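You operate a simulated robot arm through the tools that you are given. There is no shell and no other tool. Be economical: measure what you need, move in short steps, check, and stop when the job is done.

The job below is to be done with a simulated robot arm. You get a single attempt, and the scene is never put back.

Task
Clip the grey bead and lay it on the Clipped pad.
Fine: into the press channel, push it to the stop, one clip, then push bar forward and back; the other beads stay.

The check looks at the end state, three seconds after you hand in, the way a careful person would. Anything else that was tipped, shoved, dropped, spilled or broken makes it a failure.

Robot
A 6-joint arm with a fingered hand, fixed in place. Base frame: the origin is at the foot of the arm, x ahead of it, y to its left, z up; the work surface is at about z = 0.8. Lengths are in m, angles in degrees, forces in N, time in s.
With the tool pointing down near the work surface it reaches from about 0.3 to 0.8 m from the base axis. Its first joint turns from -115.0 to 115.0 degrees. Payload 4 kg.
The tool frame sits at the grasp point between the pads (the TCP): z along the fingers, y along the line on which they close. The tips reach 0.026 m beyond it. Largest opening 0.164 m; the body of the gripper starts 0.073 m behind the TCP. The gripper is a hand of 5 fingers: y runs from the thumb to the fingers, the wrist lies at [0, 0, -0.239] in the tool frame, and closing takes about 1.5 s.
Orientation is told as [roll, pitch, yaw] about the base's x, y, z axes, in that order, counted from this pose: with the fingers straight down and closing along the base's y, the tool's x points along the base's -x, its y along +y and its z along -z.

Tools
- The arm moves only by the tool jog_arm. Its argument "moves" is one flat list of numbers, 7 for each row, row after row: the finger opening in m, from 0 to 0.164, then the shift along the tool's x, y, z in m, then the turn, a rotation vector about the tool's x, y, z in rad. In form: [hand, x, y, z, wx, wy, wz, hand, x, y, z, wx, wy, wz, ...]. A call has 1 to 10 rows; each row shifts and turns the commanded pose from where the row before left it, along the tool's axes as they then stand. A row lasts 0.2 s, in which the tool goes at most 0.05 m and 8.6 degrees; a call with a longer step from one row to the next is refused whole, and so is a gripper value outside its range. Where a pose cannot be reached the arm comes as near as it can. A force on the tool above 90 N (or 10 N above the force at the start of the call, whichever is more), or a blocked arm, ends the call early, and 0.2 s more pass. The fingers move at their own pace (about 0.045 m/s each) and stop on an object; they squeeze with about 31 N. The grip force told is the motor's: it shows also when the fingers shut on nothing. Time passes only in rows, and 0.2 s behind the last, so rows that do not move let the fingers close. It gives the time, the measured TCP pose, the force on the tool (base axes), the opening and the grip force at its end, in the units of the frame above (readings bear some noise), with the torque about the TCP (base axes, N m) and any sound that the robot's microphone picked up.
- Cameras (640 x 400 px; columns grow to the right, rows downward): "scene" is fixed at [0.4088, -0.6505, 1.3562]; the picture's right is [0.94, 0.35, 0.00], its down [0.12, -0.31, -0.94] and it looks along [-0.33, 0.88, -0.33] (base axes); focal length 334 px, centre (320, 200). "wrist" rides on the gripper at [0.05, -0.07, -0.093] in the tool frame; the picture's right is [0.81, 0.59, 0.00], its down [-0.43, 0.60, -0.68] and it looks along [-0.40, 0.55, 0.74] (tool axes); focal length 270 px, centre (320, 200). There is no depth. A picture from a camera that has moved, and an enlarged one, comes with that camera's place and axes in the base frame and with its lens. The place of the scene camera against the robot may be out by one fixed shift of up to 0.018 m in any direction.
- camera(camera): a new picture of that camera. The clock stands still meanwhile.
- raise_lower(by): slides the trunk up (or, below 0, down) by that many m; the arm rides with it, the base frame stays. It gives what a move gives, with no picture.
- set_grasp(shape): the hand has 5 fingers and takes this shape, open, in about a second: jaw (thumb against the fingers, like two jaws); tri (thumb and two fingers); tip (a fingertip pinch); poke (one finger out to press); point (the index stretched); flat (the hand flat); cup (the hand cupped); fist (a fist). The gripper value then closes the fingers along that shape, each until it touches; the sizes above hold for jaw. It gives what a move gives, with no picture.
- close_up(camera, box): a new picture of the part [left, top, right, bottom] of that camera's present view, enlarged. The clock stands still meanwhile.
- close_job(): hands the job in; it is judged then, once.

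Work in short steps. Places have to be worked out from the pictures, the camera data and where the tool is seen: move nearer, look again, correct. Check each grasp and each placing, and mend what went wrong. You have 120 turns and 64 pictures in all, those below and enlarged ones among them. Open the gripper and draw the arm clear of the work before you hand the job in, unless the task says otherwise; then end with one line.

The tools are called after "Call:" as name(argument=value, ...) on one line, values as JSON. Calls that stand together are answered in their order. jog_arm: Moves the arm, as the interface text tells. Its arguments: {"type":"object","properties":{"moves":{"type":"array"}},"required":["moves"]} The other tools are called the same way: raise_lower (by) slides the trunk up or down; set_grasp (shape) gives the hand a shape; camera (camera) takes a picture; close_up (camera, box) takes an enlarged picture of a part of a camera's view; close_job () hands the job in.

At the start:

```text
time_s: 0.0
eef_pos: [0.1031, 0.3951, 1.1456]
orientation: [0.1, 0.1, 0.1]
contact_force: [0.0, -0.3, 0.5]
ft_torque: [0.02, 0.03, -0.03]
gripper_width: 0.1638
grasp_force: 0.0
shape: jaw
trunk travel left (down, up): [-0.8, 0.19]
```

scene: 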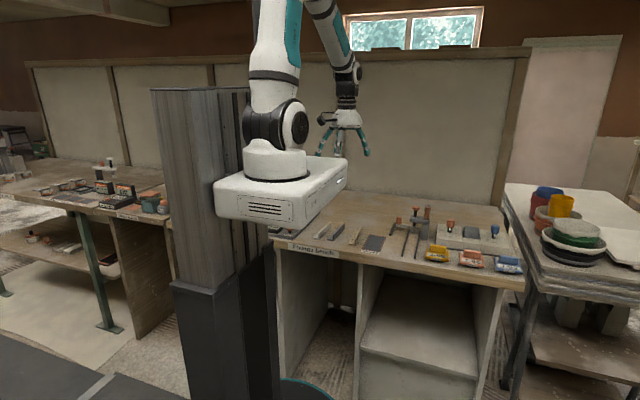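
wrist: 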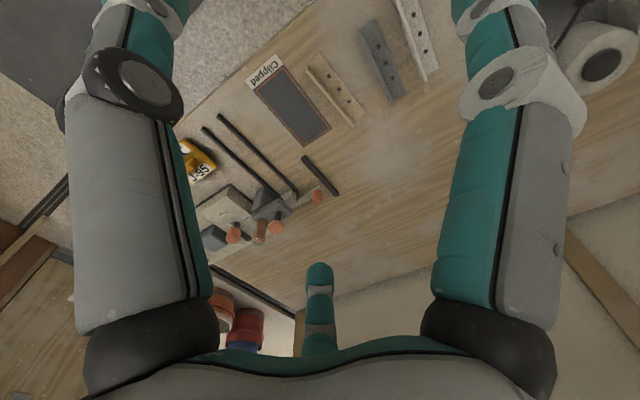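

I start by enlarging the bench area to identify beads, the press and the pad.

Call:
close_up(camera="scene", box=[270, 190, 430, 290])

Call:
close_up(camera="scene", box=[380, 190, 540, 290])

Call:
close_up(camera="wrist", box=[170, 40, 440, 260])

```text
4.00 times, centred on (350, 240) of scene
camera zoom: at [0.4088, -0.6505, 1.3562], right [0.94, 0.35, 0.0], down [0.12, -0.31, -0.94], along [-0.33, 0.88, -0.33], focal length 1335 px, centre (200, 40)
```

zoom: 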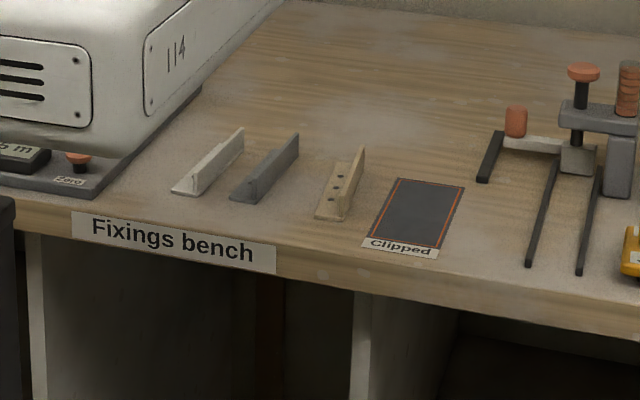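

```text
4.00 times, centred on (460, 240) of scene
camera zoom: at [0.4088, -0.6505, 1.3562], right [0.94, 0.35, 0.0], down [0.12, -0.31, -0.94], along [-0.33, 0.88, -0.33], focal length 1335 px, centre (-240, 40)
```

zoom: 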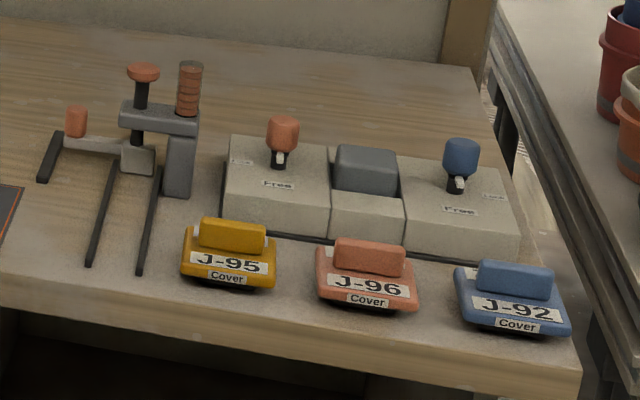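

```text
1.82 times, centred on (305, 150) of wrist
camera zoom: at [0.0529, 0.3248, 1.2397], right [-0.81, 0.59, 0.0], down [0.43, 0.6, 0.68], along [0.4, 0.55, -0.74], focal length 491 px, centre (347, 291)
```

zoom: 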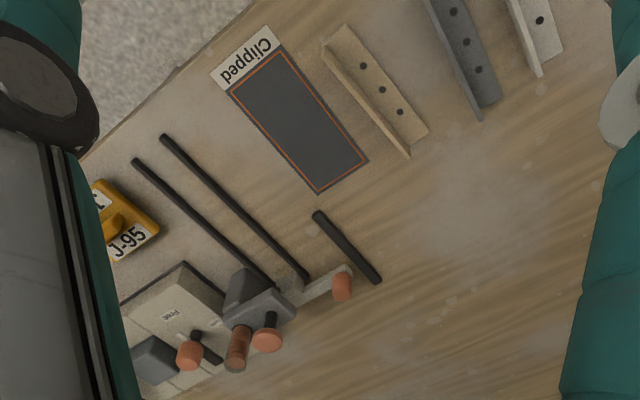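

The three L-shaped beads lie around x≈0.0–0.13, y≈0.49 (grey in the middle); the channel runs along y near x≈0.335, with the press at y≈0.6. I move the wrist camera nearer the press to understand it.

Call:
jog_arm(moves=[0.164, -0.03, 0.014, 0.02, 0, 0, 0, 0.164, -0.03, 0.014, 0.02, 0, 0, 0, 0.164, -0.03, 0.014, 0.02, 0, 0, 0, 0.164, -0.027, 0.013, 0.02, 0, 0, 0, 0.164, 0, 0, 0, 0, 0, 0])

Call:
camera(camera="wrist")

```text
time_s: 1.2
eef_pos: [0.2222, 0.4482, 1.0649]
orientation: [0.0, -0.1, 0.1]
contact_force: [0.6, 0.5, -0.3]
ft_torque: [-0.03, -0.05, -0.01]
gripper_width: 0.1637
grasp_force: 0.0
shape: jaw
trunk travel left (down, up): [-0.8, 0.19]
```

```text
58 pictures are left
camera wrist: at [0.1718, 0.3783, 1.1588], right [-0.81, 0.59, 0.0], down [0.43, 0.6, 0.68], along [0.4, 0.55, -0.74], focal length 270 px, centre (320, 200)
```

wrist: 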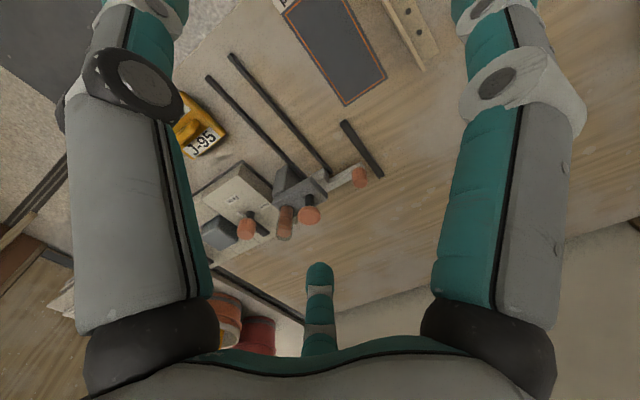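

Call:
close_up(camera="wrist", box=[190, 110, 400, 250])

Call:
close_up(camera="scene", box=[385, 195, 435, 265])

```text
2.86 times, centred on (295, 180) of wrist
camera zoom: at [0.1718, 0.3783, 1.1588], right [-0.81, 0.59, 0.0], down [0.43, 0.6, 0.68], along [0.4, 0.55, -0.74], focal length 772 px, centre (391, 257)
```

zoom: 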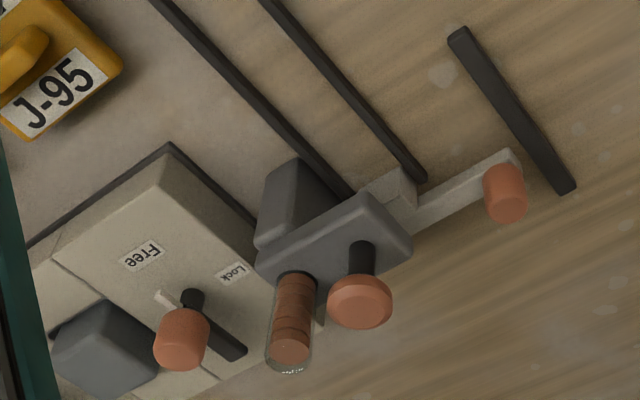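

```text
5.71 times, centred on (410, 230) of scene
camera zoom: at [0.4088, -0.6505, 1.3562], right [0.94, 0.35, 0.0], down [0.12, -0.31, -0.94], along [-0.33, 0.88, -0.33], focal length 1907 px, centre (-194, 29)
```

zoom: 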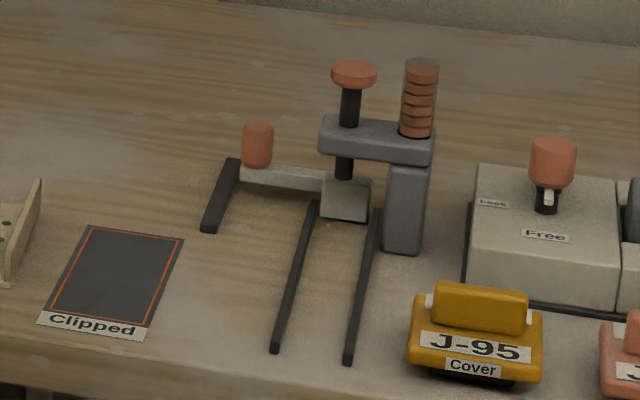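

The block in the channel with the knob-arm looks like the pusher, resting at the back (+y); its forward stroke is towards −y, with the short rail as its guide. I look at the hand in the scene view to see the finger layout.

Call:
close_up(camera="scene", box=[310, 60, 470, 200])

Call:
set_grasp(shape="tip")

Call:
close_up(camera="scene", box=[310, 60, 470, 200])

Call:
camera(camera="wrist")

```text
2.86 times, centred on (390, 130) of scene
camera zoom: at [0.4088, -0.6505, 1.3562], right [0.94, 0.35, 0.0], down [0.12, -0.31, -0.94], along [-0.33, 0.88, -0.33], focal length 954 px, centre (120, 400)
```

zoom: 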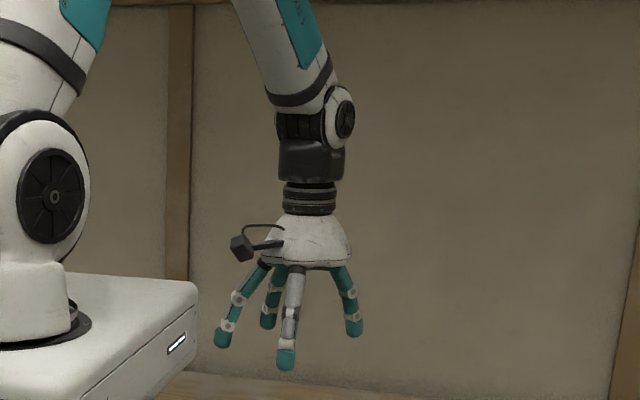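

```text
time_s: 2.1
eef_pos: [0.2236, 0.4498, 1.0648]
orientation: [0.0, 0.1, 0.0]
contact_force: [-0.1, 0.4, 0.3]
ft_torque: [0.02, -0.03, 0.05]
gripper_width: 0.164
grasp_force: 0.0
shape: tip
trunk travel left (down, up): [-0.8, 0.19]
```

```text
2.86 times, centred on (390, 130) of scene
camera zoom: at [0.4088, -0.6505, 1.3562], right [0.94, 0.35, 0.0], down [0.12, -0.31, -0.94], along [-0.33, 0.88, -0.33], focal length 954 px, centre (120, 400)
```

zoom: 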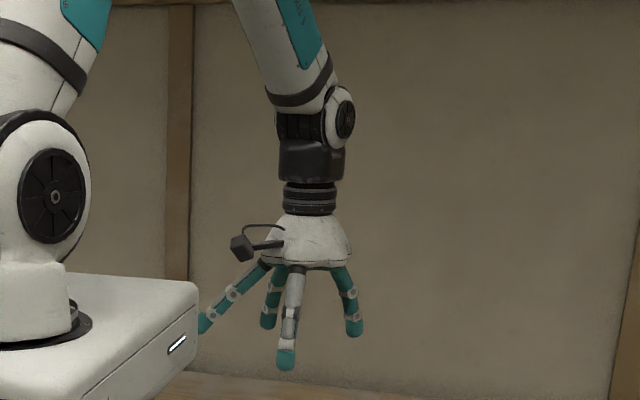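

```text
53 pictures are left
camera wrist: at [0.1719, 0.3785, 1.1588], right [-0.81, 0.59, 0.0], down [0.43, 0.6, 0.68], along [0.4, 0.55, -0.74], focal length 270 px, centre (320, 200)
```

wrist: 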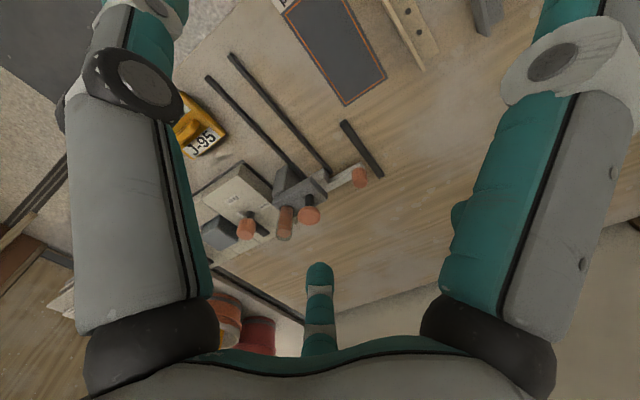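

I close to a small opening in "tip" shape to see how the fingers come together.

Call:
jog_arm(moves=[0.01, 0, 0, 0, 0, 0, 0, 0.01, 0, 0, 0, 0, 0, 0, 0.01, 0, 0, 0, 0, 0, 0, 0.01, 0, 0, 0, 0, 0, 0, 0.01, 0, 0, 0, 0, 0, 0, 0.01, 0, 0, 0, 0, 0, 0, 0.01, 0, 0, 0, 0, 0, 0, 0.01, 0, 0, 0, 0, 0, 0, 0.01, 0, 0, 0, 0, 0, 0])

Call:
close_up(camera="scene", box=[330, 100, 430, 170])

Call:
camera(camera="wrist")

```text
time_s: 4.1
eef_pos: [0.2231, 0.4481, 1.0666]
orientation: [0.0, 0.0, -0.1]
contact_force: [0.2, -0.1, -0.2]
ft_torque: [0.04, -0.04, 0.04]
gripper_width: 0.0104
grasp_force: 0.0
shape: tip
trunk travel left (down, up): [-0.8, 0.19]
```

```text
5.71 times, centred on (380, 135) of scene
camera zoom: at [0.4088, -0.6505, 1.3562], right [0.94, 0.35, 0.0], down [0.12, -0.31, -0.94], along [-0.33, 0.88, -0.33], focal length 1907 px, centre (-23, 571)
```

zoom: 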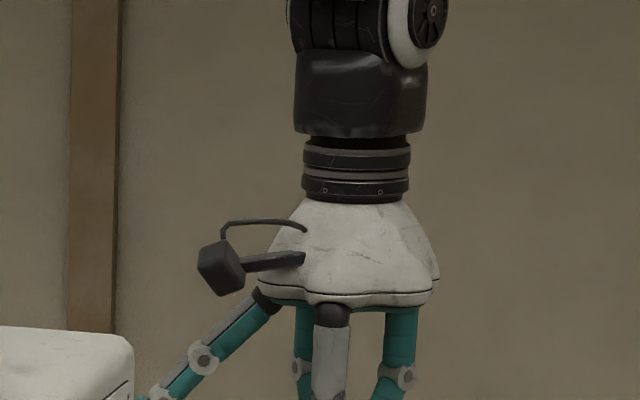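

```text
51 pictures are left
camera wrist: at [0.1719, 0.3785, 1.1588], right [-0.81, 0.59, 0.0], down [0.43, 0.6, 0.68], along [0.4, 0.55, -0.74], focal length 270 px, centre (320, 200)
```

wrist: 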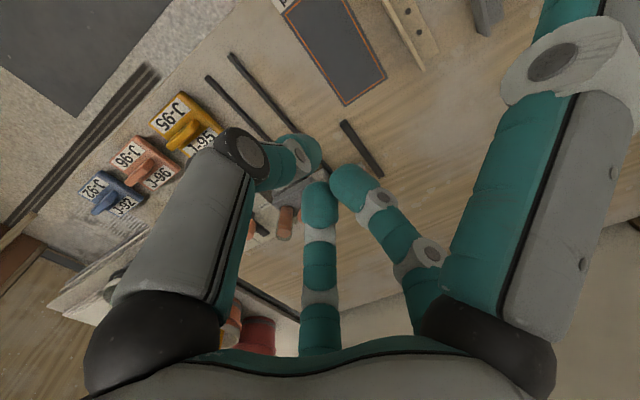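

Tip pinch uses the thumb against two fingers. I compare with the closed "jaw" shape.

Call:
set_grasp(shape="jaw")

Call:
jog_arm(moves=[0.01, 0, 0, 0, 0, 0, 0, 0.01, 0, 0, 0, 0, 0, 0, 0.01, 0, 0, 0, 0, 0, 0, 0.01, 0, 0, 0, 0, 0, 0, 0.01, 0, 0, 0, 0, 0, 0, 0.01, 0, 0, 0, 0, 0, 0, 0.01, 0, 0, 0, 0, 0, 0, 0.01, 0, 0, 0, 0, 0, 0, 0.01, 0, 0, 0, 0, 0, 0])

Call:
close_up(camera="scene", box=[330, 120, 430, 190])

Call:
camera(camera="wrist")

```text
time_s: 5.0
eef_pos: [0.2227, 0.449, 1.0645]
orientation: [0.0, 0.0, 0.1]
contact_force: [-0.3, 0.3, 0.5]
ft_torque: [-0.03, 0.0, -0.01]
gripper_width: 0.1637
grasp_force: 0.0
shape: jaw
trunk travel left (down, up): [-0.8, 0.19]
```

```text
time_s: 7.0
eef_pos: [0.222, 0.4487, 1.0637]
orientation: [-0.1, 0.0, 0.0]
contact_force: [0.5, 0.2, 0.2]
ft_torque: [-0.01, 0.04, 0.03]
gripper_width: 0.0102
grasp_force: 0.1
shape: jaw
trunk travel left (down, up): [-0.8, 0.19]
```

```text
5.71 times, centred on (380, 155) of scene
camera zoom: at [0.4088, -0.6505, 1.3562], right [0.94, 0.35, 0.0], down [0.12, -0.31, -0.94], along [-0.33, 0.88, -0.33], focal length 1907 px, centre (-23, 457)
```

zoom: 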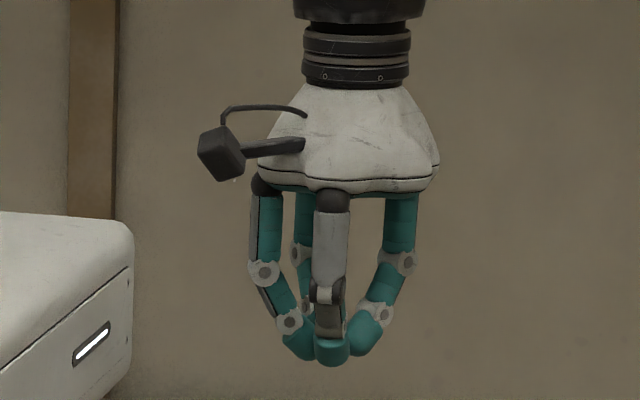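

```text
49 pictures are left
camera wrist: at [0.1719, 0.3785, 1.1588], right [-0.81, 0.59, 0.0], down [0.43, 0.6, 0.68], along [0.4, 0.55, -0.74], focal length 270 px, centre (320, 200)
```

wrist: 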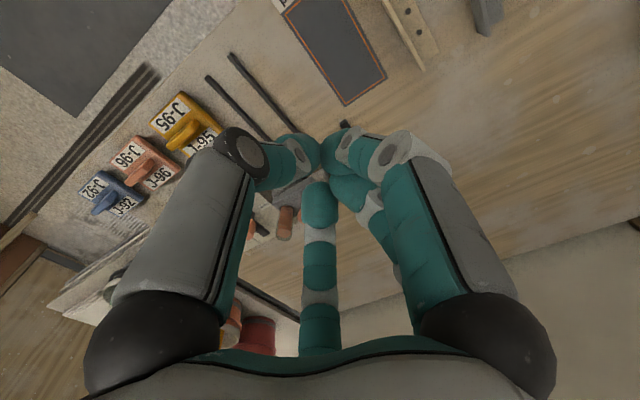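

Jaw closes compactly, so I'll use it and pinch the bead's upright flange, closing along x. I turn the hand +90° in yaw and lower for a view over the beads.

Call:
jog_arm(moves=[0.05, 0, 0, 0, 0, 0, -0.1428, 0.05, 0, 0, 0, 0, 0, -0.1428, 0.05, 0, 0, 0, 0, 0, -0.1428, 0.05, 0, 0, 0, 0, 0, -0.1428, 0.05, 0, 0, 0, 0, 0, -0.1428, 0.05, 0, 0, 0, 0, 0, -0.1428, 0.05, 0, 0, 0, 0, 0, -0.1428, 0.05, 0, 0, 0, 0, 0, -0.1428, 0.05, 0, 0, 0, 0, 0, -0.1428, 0.05, 0, 0, 0, 0, 0, -0.1428])

Call:
jog_arm(moves=[0.05, 0, 0, 0, 0, 0, -0.1428, 0.05, 0.015, 0.017, 0.032, 0, 0, 0, 0.05, 0.015, 0.017, 0.032, 0, 0, 0, 0.05, 0.015, 0.018, 0.033, 0, 0, 0, 0.05, 0, 0, 0, 0, 0, 0])

Call:
camera(camera="wrist")

```text
time_s: 9.2
eef_pos: [0.2211, 0.4498, 1.0649]
orientation: [0.0, 0.1, 82.0]
contact_force: [-0.2, -0.2, 0.0]
ft_torque: [0.0, -0.01, 0.02]
gripper_width: 0.0497
grasp_force: 0.0
shape: jaw
trunk travel left (down, up): [-0.8, 0.19]
```

```text
time_s: 10.4
eef_pos: [0.1687, 0.4057, 0.9663]
orientation: [0.1, 0.0, 89.9]
contact_force: [0.3, 0.7, -0.4]
ft_torque: [-0.01, 0.01, -0.01]
gripper_width: 0.05
grasp_force: 0.0
shape: jaw
trunk travel left (down, up): [-0.8, 0.19]
```

```text
48 pictures are left
camera wrist: at [0.2372, 0.3553, 1.06], right [-0.59, -0.81, 0.0], down [-0.6, 0.43, 0.68], along [-0.55, 0.4, -0.74], focal length 270 px, centre (320, 200)
```

wrist: 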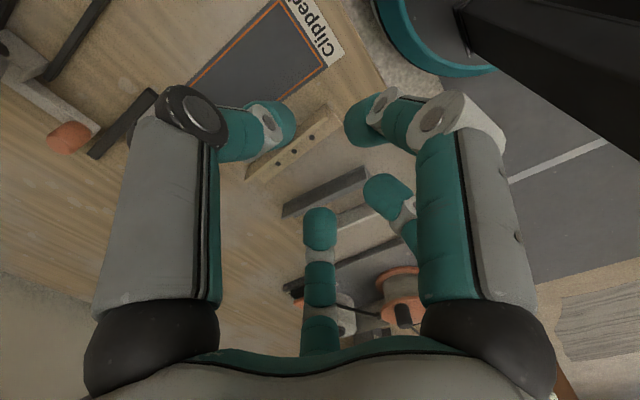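

Call:
close_up(camera="wrist", box=[230, 90, 430, 250])

Call:
close_up(camera="scene", box=[305, 205, 395, 265])

```text
2.50 times, centred on (330, 170) of wrist
camera zoom: at [0.2372, 0.3553, 1.06], right [-0.59, -0.81, 0.0], down [-0.6, 0.43, 0.68], along [-0.55, 0.4, -0.74], focal length 676 px, centre (295, 275)
```

zoom: 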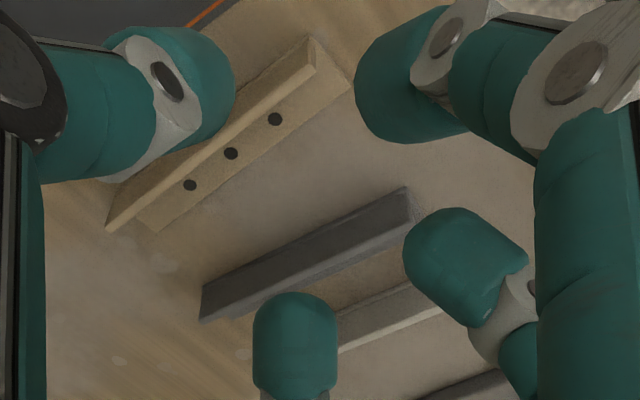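

```text
6.67 times, centred on (350, 235) of scene
camera zoom: at [0.4088, -0.6505, 1.3562], right [0.94, 0.35, 0.0], down [0.12, -0.31, -0.94], along [-0.33, 0.88, -0.33], focal length 2225 px, centre (120, -33)
```

zoom: 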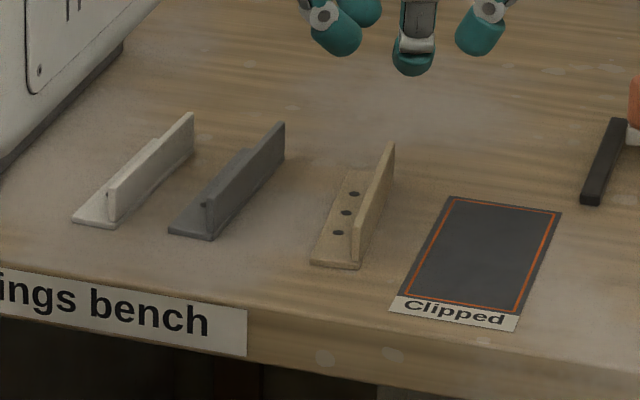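

Grey bead: wall's +x face runs from about (0.0585, 0.422) to (0.068, 0.538), top z≈0.825, plate on its −x side; it's yawed ≈ −4.7°. Tip shape (thumb vs two fingers) suits pinching the wall, so I switch, go above it and match yaw.

Call:
set_grasp(shape="tip")

Call:
jog_arm(moves=[0.04, -0.025, 0.036, 0, 0, 0, 0, 0.04, -0.025, 0.036, 0, 0, 0, 0, 0.04, -0.024, 0.036, 0, 0, 0, 0, 0.04, 0, 0, 0.02, 0, 0, 0.082, 0.04, 0, 0, 0.02, 0, 0, 0, 0.04, 0, 0, 0.02, 0, 0, 0, 0.04, 0, 0, 0, 0, 0, 0, 0.04, 0, 0, 0, 0, 0, 0])

Call:
camera(camera="wrist")

Call:
close_up(camera="scene", box=[300, 190, 390, 260])

```text
time_s: 11.3
eef_pos: [0.169, 0.4065, 0.9665]
orientation: [0.0, 0.1, 90.0]
contact_force: [0.9, 0.4, 0.5]
ft_torque: [0.01, 0.0, -0.07]
gripper_width: 0.164
grasp_force: 0.0
shape: tip
trunk travel left (down, up): [-0.8, 0.19]
```

```text
time_s: 13.1
eef_pos: [0.0603, 0.4792, 0.9081]
orientation: [0.0, 0.0, 85.3]
contact_force: [0.3, 0.5, -0.4]
ft_torque: [0.05, -0.02, 0.01]
gripper_width: 0.0406
grasp_force: 0.0
shape: tip
trunk travel left (down, up): [-0.8, 0.19]
```

```text
45 pictures are left
camera wrist: at [0.124, 0.4228, 1.0022], right [-0.65, -0.76, 0.0], down [-0.56, 0.48, 0.68], along [-0.51, 0.44, -0.74], focal length 270 px, centre (320, 200)
```

wrist: 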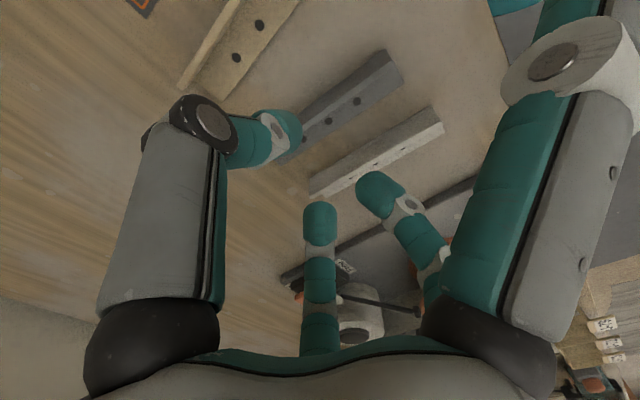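

```text
5.71 times, centred on (345, 225) of scene
camera zoom: at [0.4088, -0.6505, 1.3562], right [0.94, 0.35, 0.0], down [0.12, -0.31, -0.94], along [-0.33, 0.88, -0.33], focal length 1907 px, centre (177, 57)
```

zoom: 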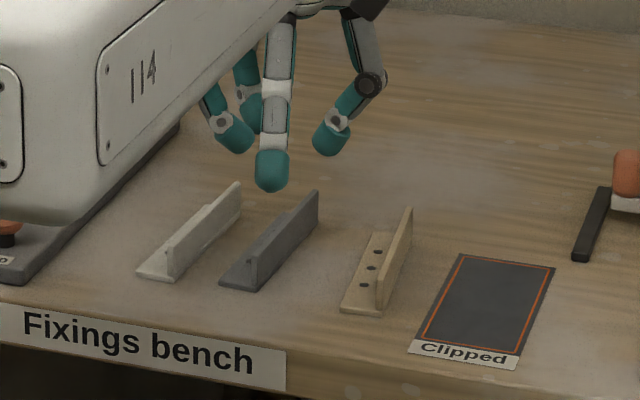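

Call:
close_up(camera="wrist", box=[240, 20, 460, 220])

```text
2.00 times, centred on (350, 120) of wrist
camera zoom: at [0.124, 0.4228, 1.0022], right [-0.65, -0.76, 0.0], down [-0.56, 0.48, 0.68], along [-0.51, 0.44, -0.74], focal length 541 px, centre (260, 360)
```

zoom: 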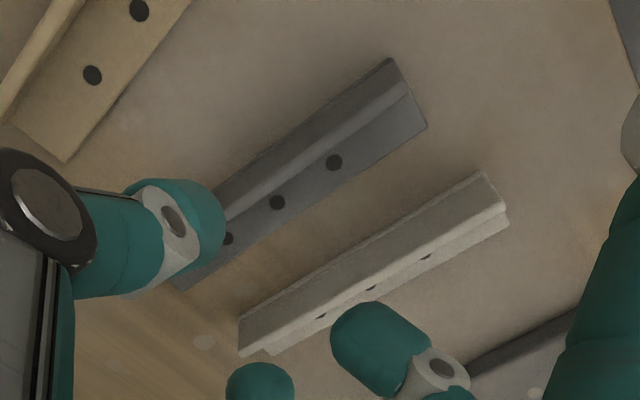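

Wall centre at y=0.479 is x≈0.0625, yaw ≈ −4.6° as matched; plate is 27 mm wide. I shift +2 mm in x and descend to TCP z≈0.848.

Call:
jog_arm(moves=[0.04, 0, -0.002, 0.02, 0, 0, 0, 0.04, 0, 0, 0.02, 0, 0, 0, 0.04, 0, 0, 0.02, 0, 0, 0, 0.04, 0, 0, 0, 0, 0, 0])

Call:
close_up(camera="scene", box=[310, 205, 370, 250])

Call:
camera(camera="wrist")

```text
time_s: 14.1
eef_pos: [0.0637, 0.4774, 0.8491]
orientation: [0.0, 0.0, 85.3]
contact_force: [-0.5, -0.3, 0.3]
ft_torque: [-0.03, 0.01, -0.01]
gripper_width: 0.0403
grasp_force: 0.1
shape: tip
trunk travel left (down, up): [-0.8, 0.19]
```

```text
8.89 times, centred on (340, 228) of scene
camera zoom: at [0.4088, -0.6505, 1.3562], right [0.94, 0.35, 0.0], down [0.12, -0.31, -0.94], along [-0.33, 0.88, -0.33], focal length 2967 px, centre (142, -44)
```

zoom: 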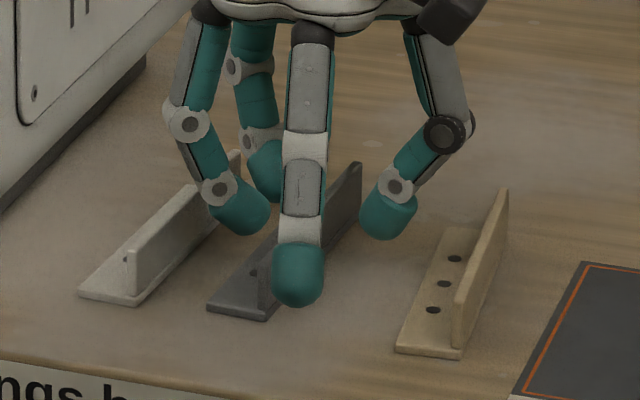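

```text
41 pictures are left
camera wrist: at [0.1286, 0.4219, 0.9427], right [-0.65, -0.76, 0.0], down [-0.56, 0.48, 0.68], along [-0.51, 0.44, -0.74], focal length 270 px, centre (320, 200)
```

wrist: 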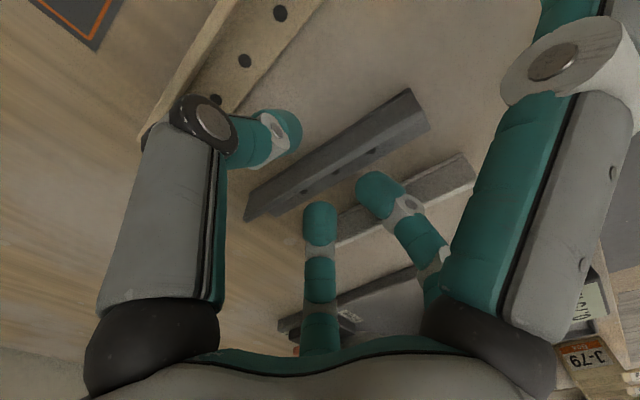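

The fingers straddle the wall and the spread finger stays clear. I descend 14 mm more and close.

Call:
jog_arm(moves=[0.04, 0, 0, 0.007, 0, 0, 0, 0.04, 0, 0, 0.007, 0, 0, 0, 0.04, 0, 0, 0, 0, 0, 0])

Call:
jog_arm(moves=[0.0, 0, 0, 0, 0, 0, 0, 0.0, 0, 0, 0, 0, 0, 0, 0.0, 0, 0, 0, 0, 0, 0, 0.0, 0, 0, 0, 0, 0, 0])

Call:
camera(camera="wrist")

Call:
close_up(camera="scene", box=[310, 205, 370, 250])

```text
time_s: 14.9
eef_pos: [0.0632, 0.4784, 0.8347]
orientation: [0.0, -0.1, 85.3]
contact_force: [0.1, 0.0, 0.7]
ft_torque: [0.03, -0.01, -0.02]
gripper_width: 0.0404
grasp_force: 0.0
shape: tip
trunk travel left (down, up): [-0.8, 0.19]
```

```text
time_s: 15.9
eef_pos: [0.0626, 0.479, 0.8343]
orientation: [0.0, 0.0, 85.3]
contact_force: [0.0, 0.1, 0.2]
ft_torque: [0.01, 0.0, 0.0]
gripper_width: 0.0
grasp_force: 31.0
shape: tip
trunk travel left (down, up): [-0.8, 0.19]
```

```text
40 pictures are left
camera wrist: at [0.1281, 0.4232, 0.9281], right [-0.65, -0.76, 0.0], down [-0.56, 0.48, 0.68], along [-0.51, 0.44, -0.74], focal length 270 px, centre (320, 200)
```

wrist: 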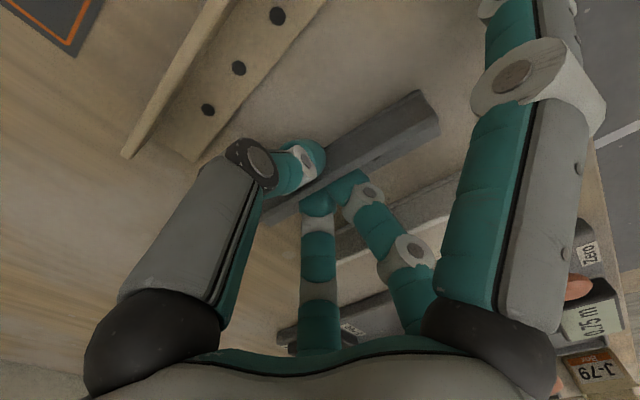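

```text
8.89 times, centred on (340, 228) of scene
camera zoom: at [0.4088, -0.6505, 1.3562], right [0.94, 0.35, 0.0], down [0.12, -0.31, -0.94], along [-0.33, 0.88, -0.33], focal length 2967 px, centre (142, -44)
```

zoom: 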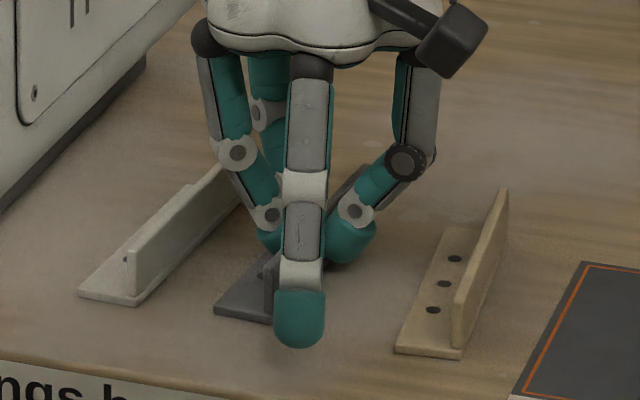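

Opening reads 0 but the fingers appear to sandwich the wall; I lift 3 cm and check whether the bead comes along.

Call:
jog_arm(moves=[0.0, 0, 0, -0.01, 0, 0, 0, 0.0, 0, 0, -0.01, 0, 0, 0, 0.0, 0, 0, -0.01, 0, 0, 0, 0.0, 0, 0, 0, 0, 0, 0])

Call:
camera(camera="wrist")

Call:
close_up(camera="scene", box=[310, 205, 370, 250])

```text
time_s: 16.9
eef_pos: [0.0636, 0.4776, 0.8638]
orientation: [0.1, 0.0, 85.3]
contact_force: [-0.7, 0.1, -0.6]
ft_torque: [-0.01, 0.0, 0.03]
gripper_width: 0.0002
grasp_force: 30.6
shape: tip
trunk travel left (down, up): [-0.8, 0.19]
```

```text
38 pictures are left
camera wrist: at [0.128, 0.422, 0.9574], right [-0.65, -0.76, 0.0], down [-0.56, 0.48, 0.68], along [-0.51, 0.44, -0.74], focal length 270 px, centre (320, 200)
```

wrist: 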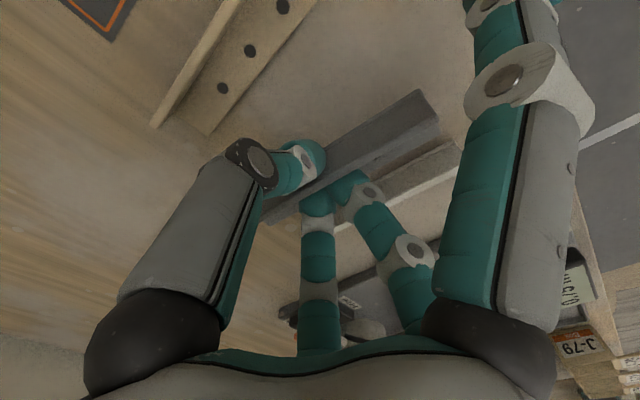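

```text
8.89 times, centred on (340, 228) of scene
camera zoom: at [0.4088, -0.6505, 1.3562], right [0.94, 0.35, 0.0], down [0.12, -0.31, -0.94], along [-0.33, 0.88, -0.33], focal length 2967 px, centre (142, -44)
```

zoom: 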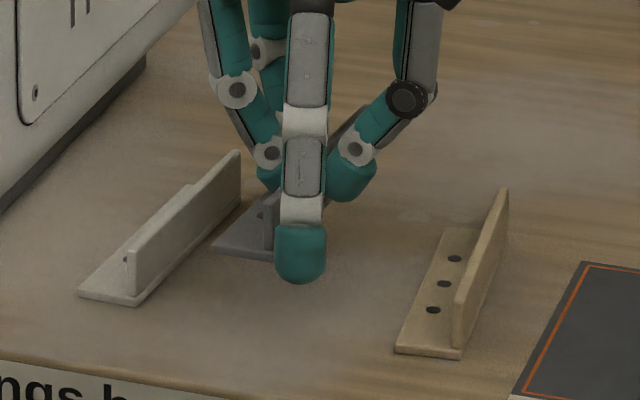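

The bead is held. I raise to z≈0.95, square yaw to 90°, and carry it over to above the front of the channel.

Call:
jog_arm(moves=[0.0, 0, 0, -0.03, 0, 0, 0, 0.0, 0, 0, -0.03, 0, 0, 0, 0.0, 0, 0, -0.026, 0, 0, -0.082, 0.0, 0, -0.04, 0, 0, 0, 0, 0.0, 0, -0.041, 0, 0, 0, 0, 0.0, 0.006, -0.041, 0, 0, 0, 0, 0.0, 0.006, -0.041, 0, 0, 0, 0, 0.0, 0.006, -0.04, 0, 0, 0, 0, 0.0, 0, -0.04, 0, 0, 0, 0, 0.0, 0, -0.04, 0, 0, 0, 0])

Call:
camera(camera="wrist")

Call:
close_up(camera="scene", box=[370, 180, 460, 260])

```text
time_s: 19.1
eef_pos: [0.3493, 0.4592, 0.9536]
orientation: [0.1, 0.0, 89.9]
contact_force: [0.7, -0.2, 0.2]
ft_torque: [-0.01, -0.03, 0.0]
gripper_width: 0.0003
grasp_force: 30.9
shape: tip
trunk travel left (down, up): [-0.8, 0.19]
```

```text
36 pictures are left
camera wrist: at [0.4169, 0.4086, 1.0471], right [-0.59, -0.81, 0.0], down [-0.59, 0.43, 0.68], along [-0.55, 0.4, -0.74], focal length 270 px, centre (320, 200)
```

wrist: 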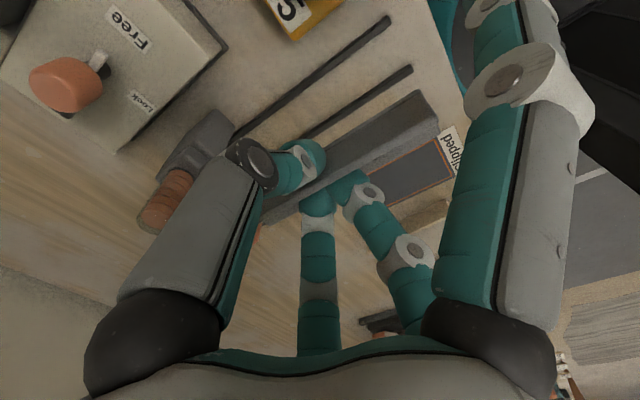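

```text
5.00 times, centred on (415, 220) of scene
camera zoom: at [0.4088, -0.6505, 1.3562], right [0.94, 0.35, 0.0], down [0.12, -0.31, -0.94], along [-0.33, 0.88, -0.33], focal length 1669 px, centre (-155, 100)
```

zoom: 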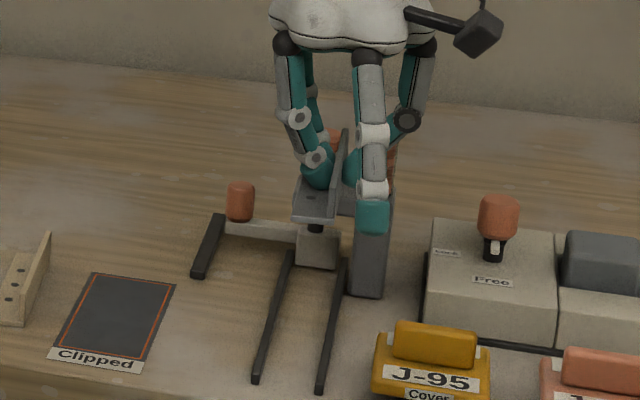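

Call:
close_up(camera="wrist", box=[220, 0, 460, 160])

```text
2.50 times, centred on (340, 80) of wrist
camera zoom: at [0.4169, 0.4086, 1.0471], right [-0.59, -0.81, 0.0], down [-0.59, 0.43, 0.68], along [-0.55, 0.4, -0.74], focal length 676 px, centre (270, 500)
```

zoom: 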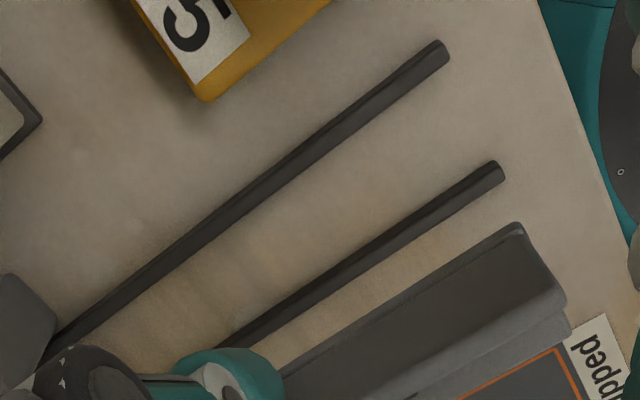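

Bead is parallel to the channel; its +x face needs to be at x≈0.3475, so shift −3 mm, then descend to about 20 mm above the surface.

Call:
jog_arm(moves=[0.0, 0, 0.003, 0.02, 0, 0, 0, 0.0, 0, 0, 0.02, 0, 0, 0, 0.0, 0, 0, 0.02, 0, 0, 0, 0.0, 0, 0, 0.02, 0, 0, 0, 0.0, 0, 0, 0.02, 0, 0, 0, 0.0, 0, 0, 0, 0, 0, 0])

Call:
close_up(camera="wrist", box=[220, 0, 460, 160])

Call:
close_up(camera="scene", box=[375, 195, 445, 270])

```text
time_s: 20.1
eef_pos: [0.3411, 0.4535, 0.8885]
orientation: [-0.1, -0.3, 89.8]
contact_force: [-19.0, -57.6, 74.7]
ft_torque: [7.51, -2.49, 0.05]
gripper_width: 0.0
grasp_force: 30.4
shape: tip
trunk travel left (down, up): [-0.8, 0.19]
stopped in row 4: the force on the tool passed its limit at 99 N (the readings are from after the stop); the commanded pose is now the measured one
```

```text
2.50 times, centred on (340, 80) of wrist
camera zoom: at [0.4101, 0.4017, 0.9829], right [-0.59, -0.81, -0.01], down [-0.6, 0.43, 0.68], along [-0.54, 0.4, -0.74], focal length 676 px, centre (270, 500)
```

zoom: 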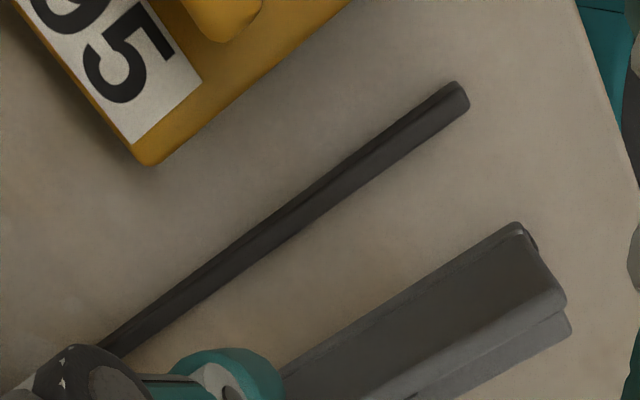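

```text
5.33 times, centred on (410, 232) of scene
camera zoom: at [0.4088, -0.6505, 1.3562], right [0.94, 0.35, 0.0], down [0.12, -0.31, -0.94], along [-0.33, 0.88, -0.33], focal length 1780 px, centre (-160, 27)
```

zoom: 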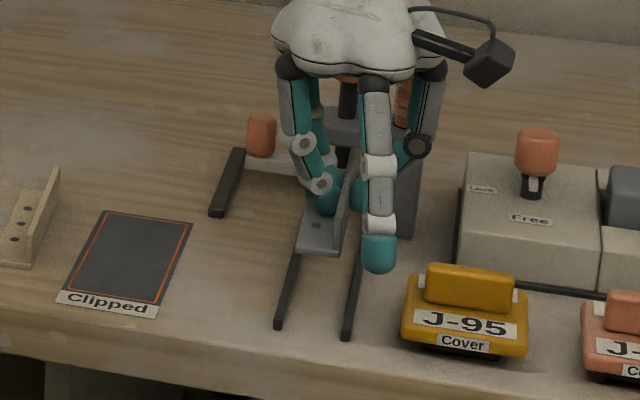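

Force stopped me: computed contact point is about (0.374, 0.554, 0.888) – the press crossarm's top edge, hit by an outstretched finger on the hand's +y side. I back straight up and check the press.

Call:
jog_arm(moves=[0.0, 0.004, 0, -0.01, 0, 0, 0, 0.0, 0.005, 0, -0.02, 0, 0, 0, 0.0, 0.01, 0, -0.02, 0, 0, 0, 0.0, 0, 0, -0.015, 0, 0, 0, 0.0, 0, 0, 0, 0, 0, 0])

Call:
close_up(camera="scene", box=[370, 160, 460, 260])

Call:
camera(camera="wrist")

```text
time_s: 21.3
eef_pos: [0.3445, 0.4402, 0.9474]
orientation: [-0.2, -0.1, 90.0]
contact_force: [-0.3, -0.8, 0.0]
ft_torque: [-0.02, 0.0, -0.03]
gripper_width: 0.0
grasp_force: 31.1
shape: tip
trunk travel left (down, up): [-0.8, 0.19]
```

```text
4.00 times, centred on (415, 210) of scene
camera zoom: at [0.4088, -0.6505, 1.3562], right [0.94, 0.35, 0.0], down [0.12, -0.31, -0.94], along [-0.33, 0.88, -0.33], focal length 1335 px, centre (-60, 160)
```

zoom: 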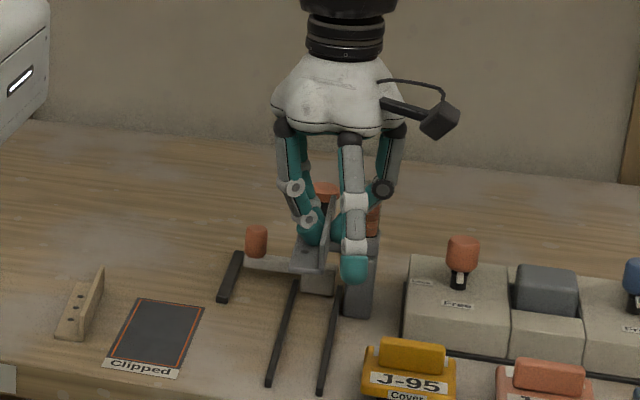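

```text
30 pictures are left
camera wrist: at [0.4128, 0.3892, 1.0417], right [-0.59, -0.81, 0.0], down [-0.6, 0.43, 0.68], along [-0.55, 0.4, -0.74], focal length 270 px, centre (320, 200)
```

wrist: 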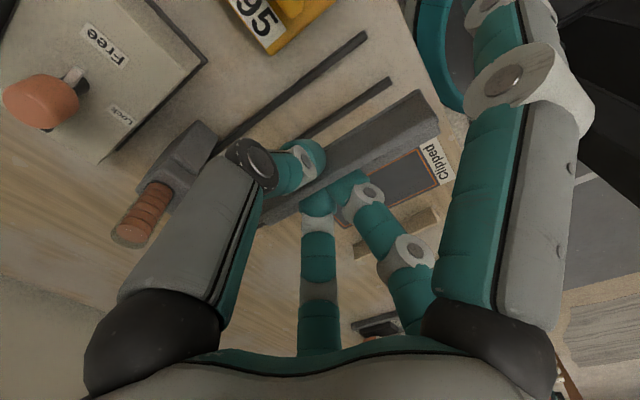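

Press and bead grip look unchanged. I move 12 mm further front (y≈0.428) so the spread finger clears the crossarm and descend again in stages.

Call:
jog_arm(moves=[0.0, 0.012, 0, 0, 0, 0, 0, 0.0, 0, 0, 0.02, 0, 0, 0, 0.0, 0, 0, 0.02, 0, 0, 0, 0.0, 0, 0, 0.018, 0, 0, 0, 0.0, 0, 0, 0.012, 0, 0, 0, 0.0, 0, 0, 0.012, 0, 0, 0, 0.0, 0, 0, 0.012, 0, 0, 0, 0.0, 0, 0, 0, 0, 0, 0])

Call:
close_up(camera="wrist", box=[220, 0, 460, 160])

Call:
close_up(camera="scene", box=[380, 210, 440, 270])

```text
time_s: 23.1
eef_pos: [0.3455, 0.4275, 0.8515]
orientation: [-0.1, -0.1, 89.8]
contact_force: [0.8, 0.0, -0.4]
ft_torque: [-0.02, -0.03, -0.01]
gripper_width: 0.0
grasp_force: 30.9
shape: tip
trunk travel left (down, up): [-0.8, 0.19]
```

```text
2.50 times, centred on (340, 80) of wrist
camera zoom: at [0.4133, 0.377, 0.9452], right [-0.59, -0.81, 0.0], down [-0.6, 0.43, 0.68], along [-0.55, 0.4, -0.74], focal length 676 px, centre (270, 500)
```

zoom: 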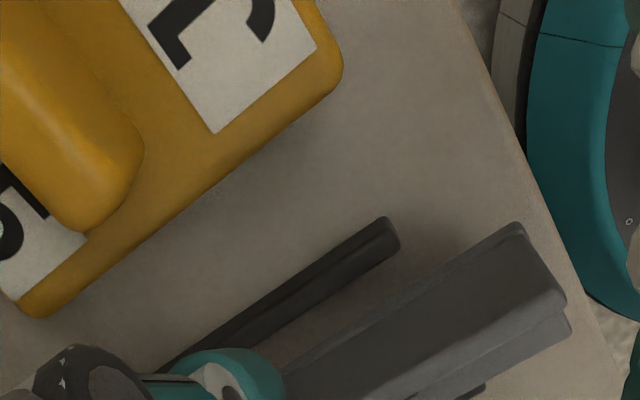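

```text
6.67 times, centred on (410, 240) of scene
camera zoom: at [0.4088, -0.6505, 1.3562], right [0.94, 0.35, 0.0], down [0.12, -0.31, -0.94], along [-0.33, 0.88, -0.33], focal length 2225 px, centre (-280, -67)
```

zoom: 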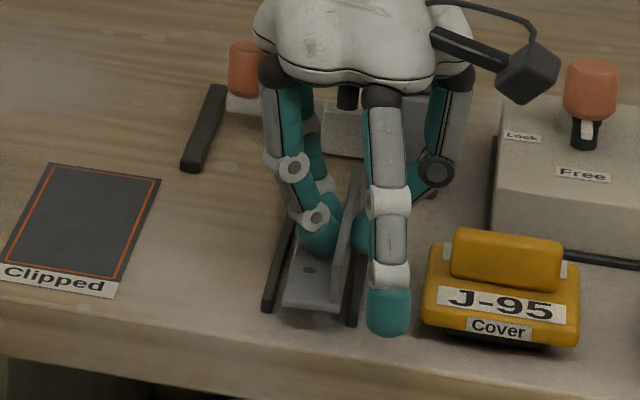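

Alignment is good (≈3–4 mm clearance on each side). I lower the rest of the way.

Call:
jog_arm(moves=[0.0, 0, -0.0005, 0.008, 0, 0, 0, 0.0, 0, 0, 0.006, 0, 0, 0, 0.0, 0, 0, 0.003, 0, 0, 0, 0.0, 0, 0, 0, 0, 0, 0])

Call:
close_up(camera="wrist", box=[220, 0, 460, 160])

```text
time_s: 24.1
eef_pos: [0.3446, 0.4277, 0.8361]
orientation: [-0.2, -0.1, 89.9]
contact_force: [0.7, -0.2, 2.8]
ft_torque: [-0.01, -0.02, 0.01]
gripper_width: 0.0003
grasp_force: 31.1
shape: tip
trunk travel left (down, up): [-0.8, 0.19]
```

```text
2.50 times, centred on (340, 80) of wrist
camera zoom: at [0.4134, 0.3769, 0.9301], right [-0.59, -0.81, 0.0], down [-0.6, 0.43, 0.68], along [-0.55, 0.4, -0.74], focal length 676 px, centre (270, 500)
```

zoom: 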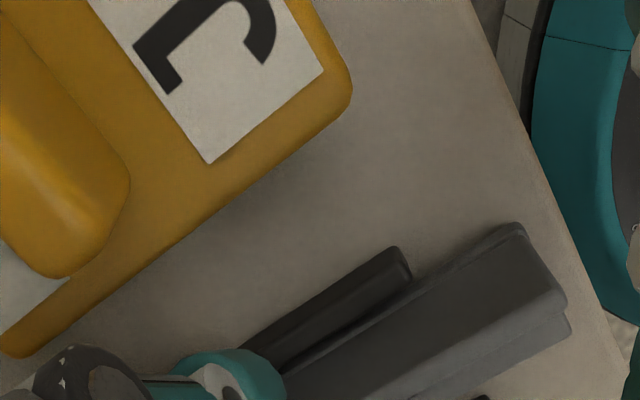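

Light contact (2.8 N) shows it's seated in the channel. I release and lift straight up.

Call:
jog_arm(moves=[0.03, 0, 0, 0, 0, 0, 0, 0.03, 0, 0, 0, 0, 0, 0, 0.03, 0, 0, 0, 0, 0, 0, 0.03, 0, 0, -0.015, 0, 0, 0, 0.03, 0, 0, -0.03, 0, 0, 0, 0.03, 0, 0, -0.03, 0, 0, 0, 0.03, 0.01, 0, -0.03, 0, 0, 0, 0.03, 0.03, 0, -0.01, 0, 0, 0, 0.03, 0, 0, 0, 0, 0, 0])

Call:
close_up(camera="scene", box=[370, 200, 450, 270])

Call:
camera(camera="wrist")

```text
time_s: 26.1
eef_pos: [0.344, 0.3884, 0.952]
orientation: [-0.2, 0.0, 90.0]
contact_force: [0.2, 0.3, 0.3]
ft_torque: [0.0, 0.04, -0.01]
gripper_width: 0.0299
grasp_force: 0.1
shape: tip
trunk travel left (down, up): [-0.8, 0.19]
```

```text
5.71 times, centred on (410, 235) of scene
camera zoom: at [0.4088, -0.6505, 1.3562], right [0.94, 0.35, 0.0], down [0.12, -0.31, -0.94], along [-0.33, 0.88, -0.33], focal length 1907 px, centre (-194, 0)
```

zoom: 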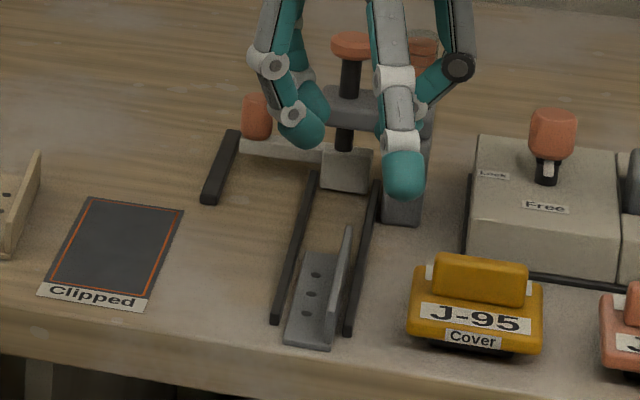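

```text
25 pictures are left
camera wrist: at [0.4123, 0.3379, 1.0462], right [-0.59, -0.81, 0.0], down [-0.6, 0.43, 0.68], along [-0.55, 0.4, -0.74], focal length 270 px, centre (320, 200)
```

wrist: 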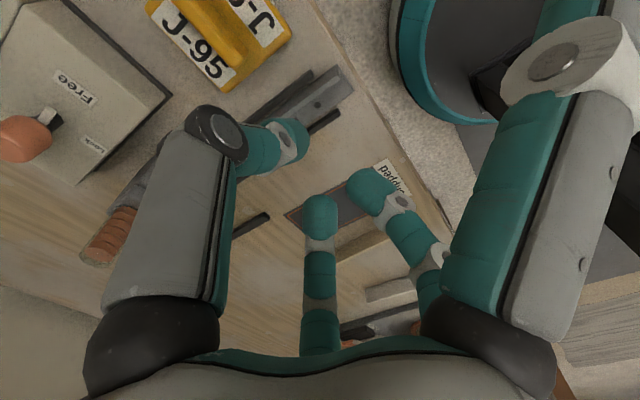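

The bead lies nicely in the channel, front end at y≈0.369, sticking slightly out. Now I form a closed jaw (compact clump) and go to the front of the bead to push it along +y.

Call:
set_grasp(shape="jaw")

Call:
jog_arm(moves=[0, 0.03, 0.002, 0, 0, 0, 0, 0, 0.035, 0.002, 0, 0, 0, 0, 0, 0.01, 0.002, 0, 0, 0, 0, 0, 0, 0, 0, 0, 0, 0, 0, 0, 0, 0, 0, 0, 0, 0, 0, 0, 0, 0, 0, 0, 0, 0, 0, 0, 0, 0, 0, 0, 0, 0, 0.02, 0, 0, 0, 0, 0, 0, 0.02, 0, 0, 0, 0, 0, 0, 0.02, 0, 0, 0])

Call:
jog_arm(moves=[0, 0, 0, 0.02, 0, 0, 0, 0, 0, 0, 0.02, 0, 0, 0, 0, 0, 0, 0.012, 0, 0, 0, 0, 0, 0, 0, 0, 0, 0])

Call:
close_up(camera="scene", box=[370, 200, 450, 270])

```text
time_s: 27.0
eef_pos: [0.3443, 0.3888, 0.9519]
orientation: [-0.1, -0.1, 89.9]
contact_force: [0.3, -1.0, 1.0]
ft_torque: [-0.02, 0.01, 0.0]
gripper_width: 0.164
grasp_force: 0.0
shape: jaw
trunk travel left (down, up): [-0.8, 0.19]
```

```text
time_s: 29.2
eef_pos: [0.3384, 0.316, 0.8928]
orientation: [-0.2, -0.2, 89.8]
contact_force: [-1.2, -0.7, -0.2]
ft_torque: [0.02, -0.02, -0.01]
gripper_width: 0.0
grasp_force: 16.3
shape: jaw
trunk travel left (down, up): [-0.8, 0.19]
```

```text
time_s: 30.2
eef_pos: [0.3348, 0.3139, 0.8395]
orientation: [-0.1, -0.1, 89.9]
contact_force: [0.8, 0.4, 0.6]
ft_torque: [0.01, -0.02, 0.01]
gripper_width: 0.0001
grasp_force: 31.0
shape: jaw
trunk travel left (down, up): [-0.8, 0.19]
```

```text
5.71 times, centred on (410, 235) of scene
camera zoom: at [0.4088, -0.6505, 1.3562], right [0.94, 0.35, 0.0], down [0.12, -0.31, -0.94], along [-0.33, 0.88, -0.33], focal length 1907 px, centre (-194, 0)
```

zoom: 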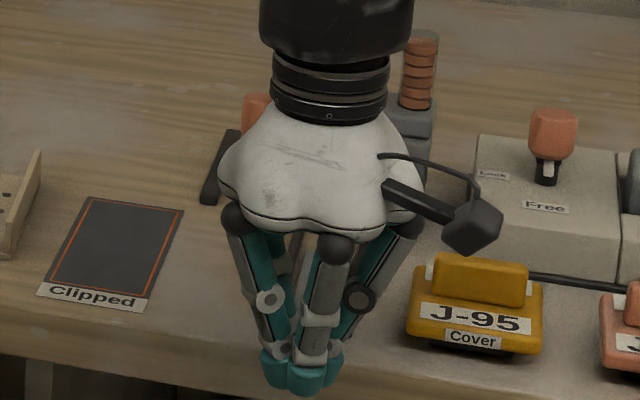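

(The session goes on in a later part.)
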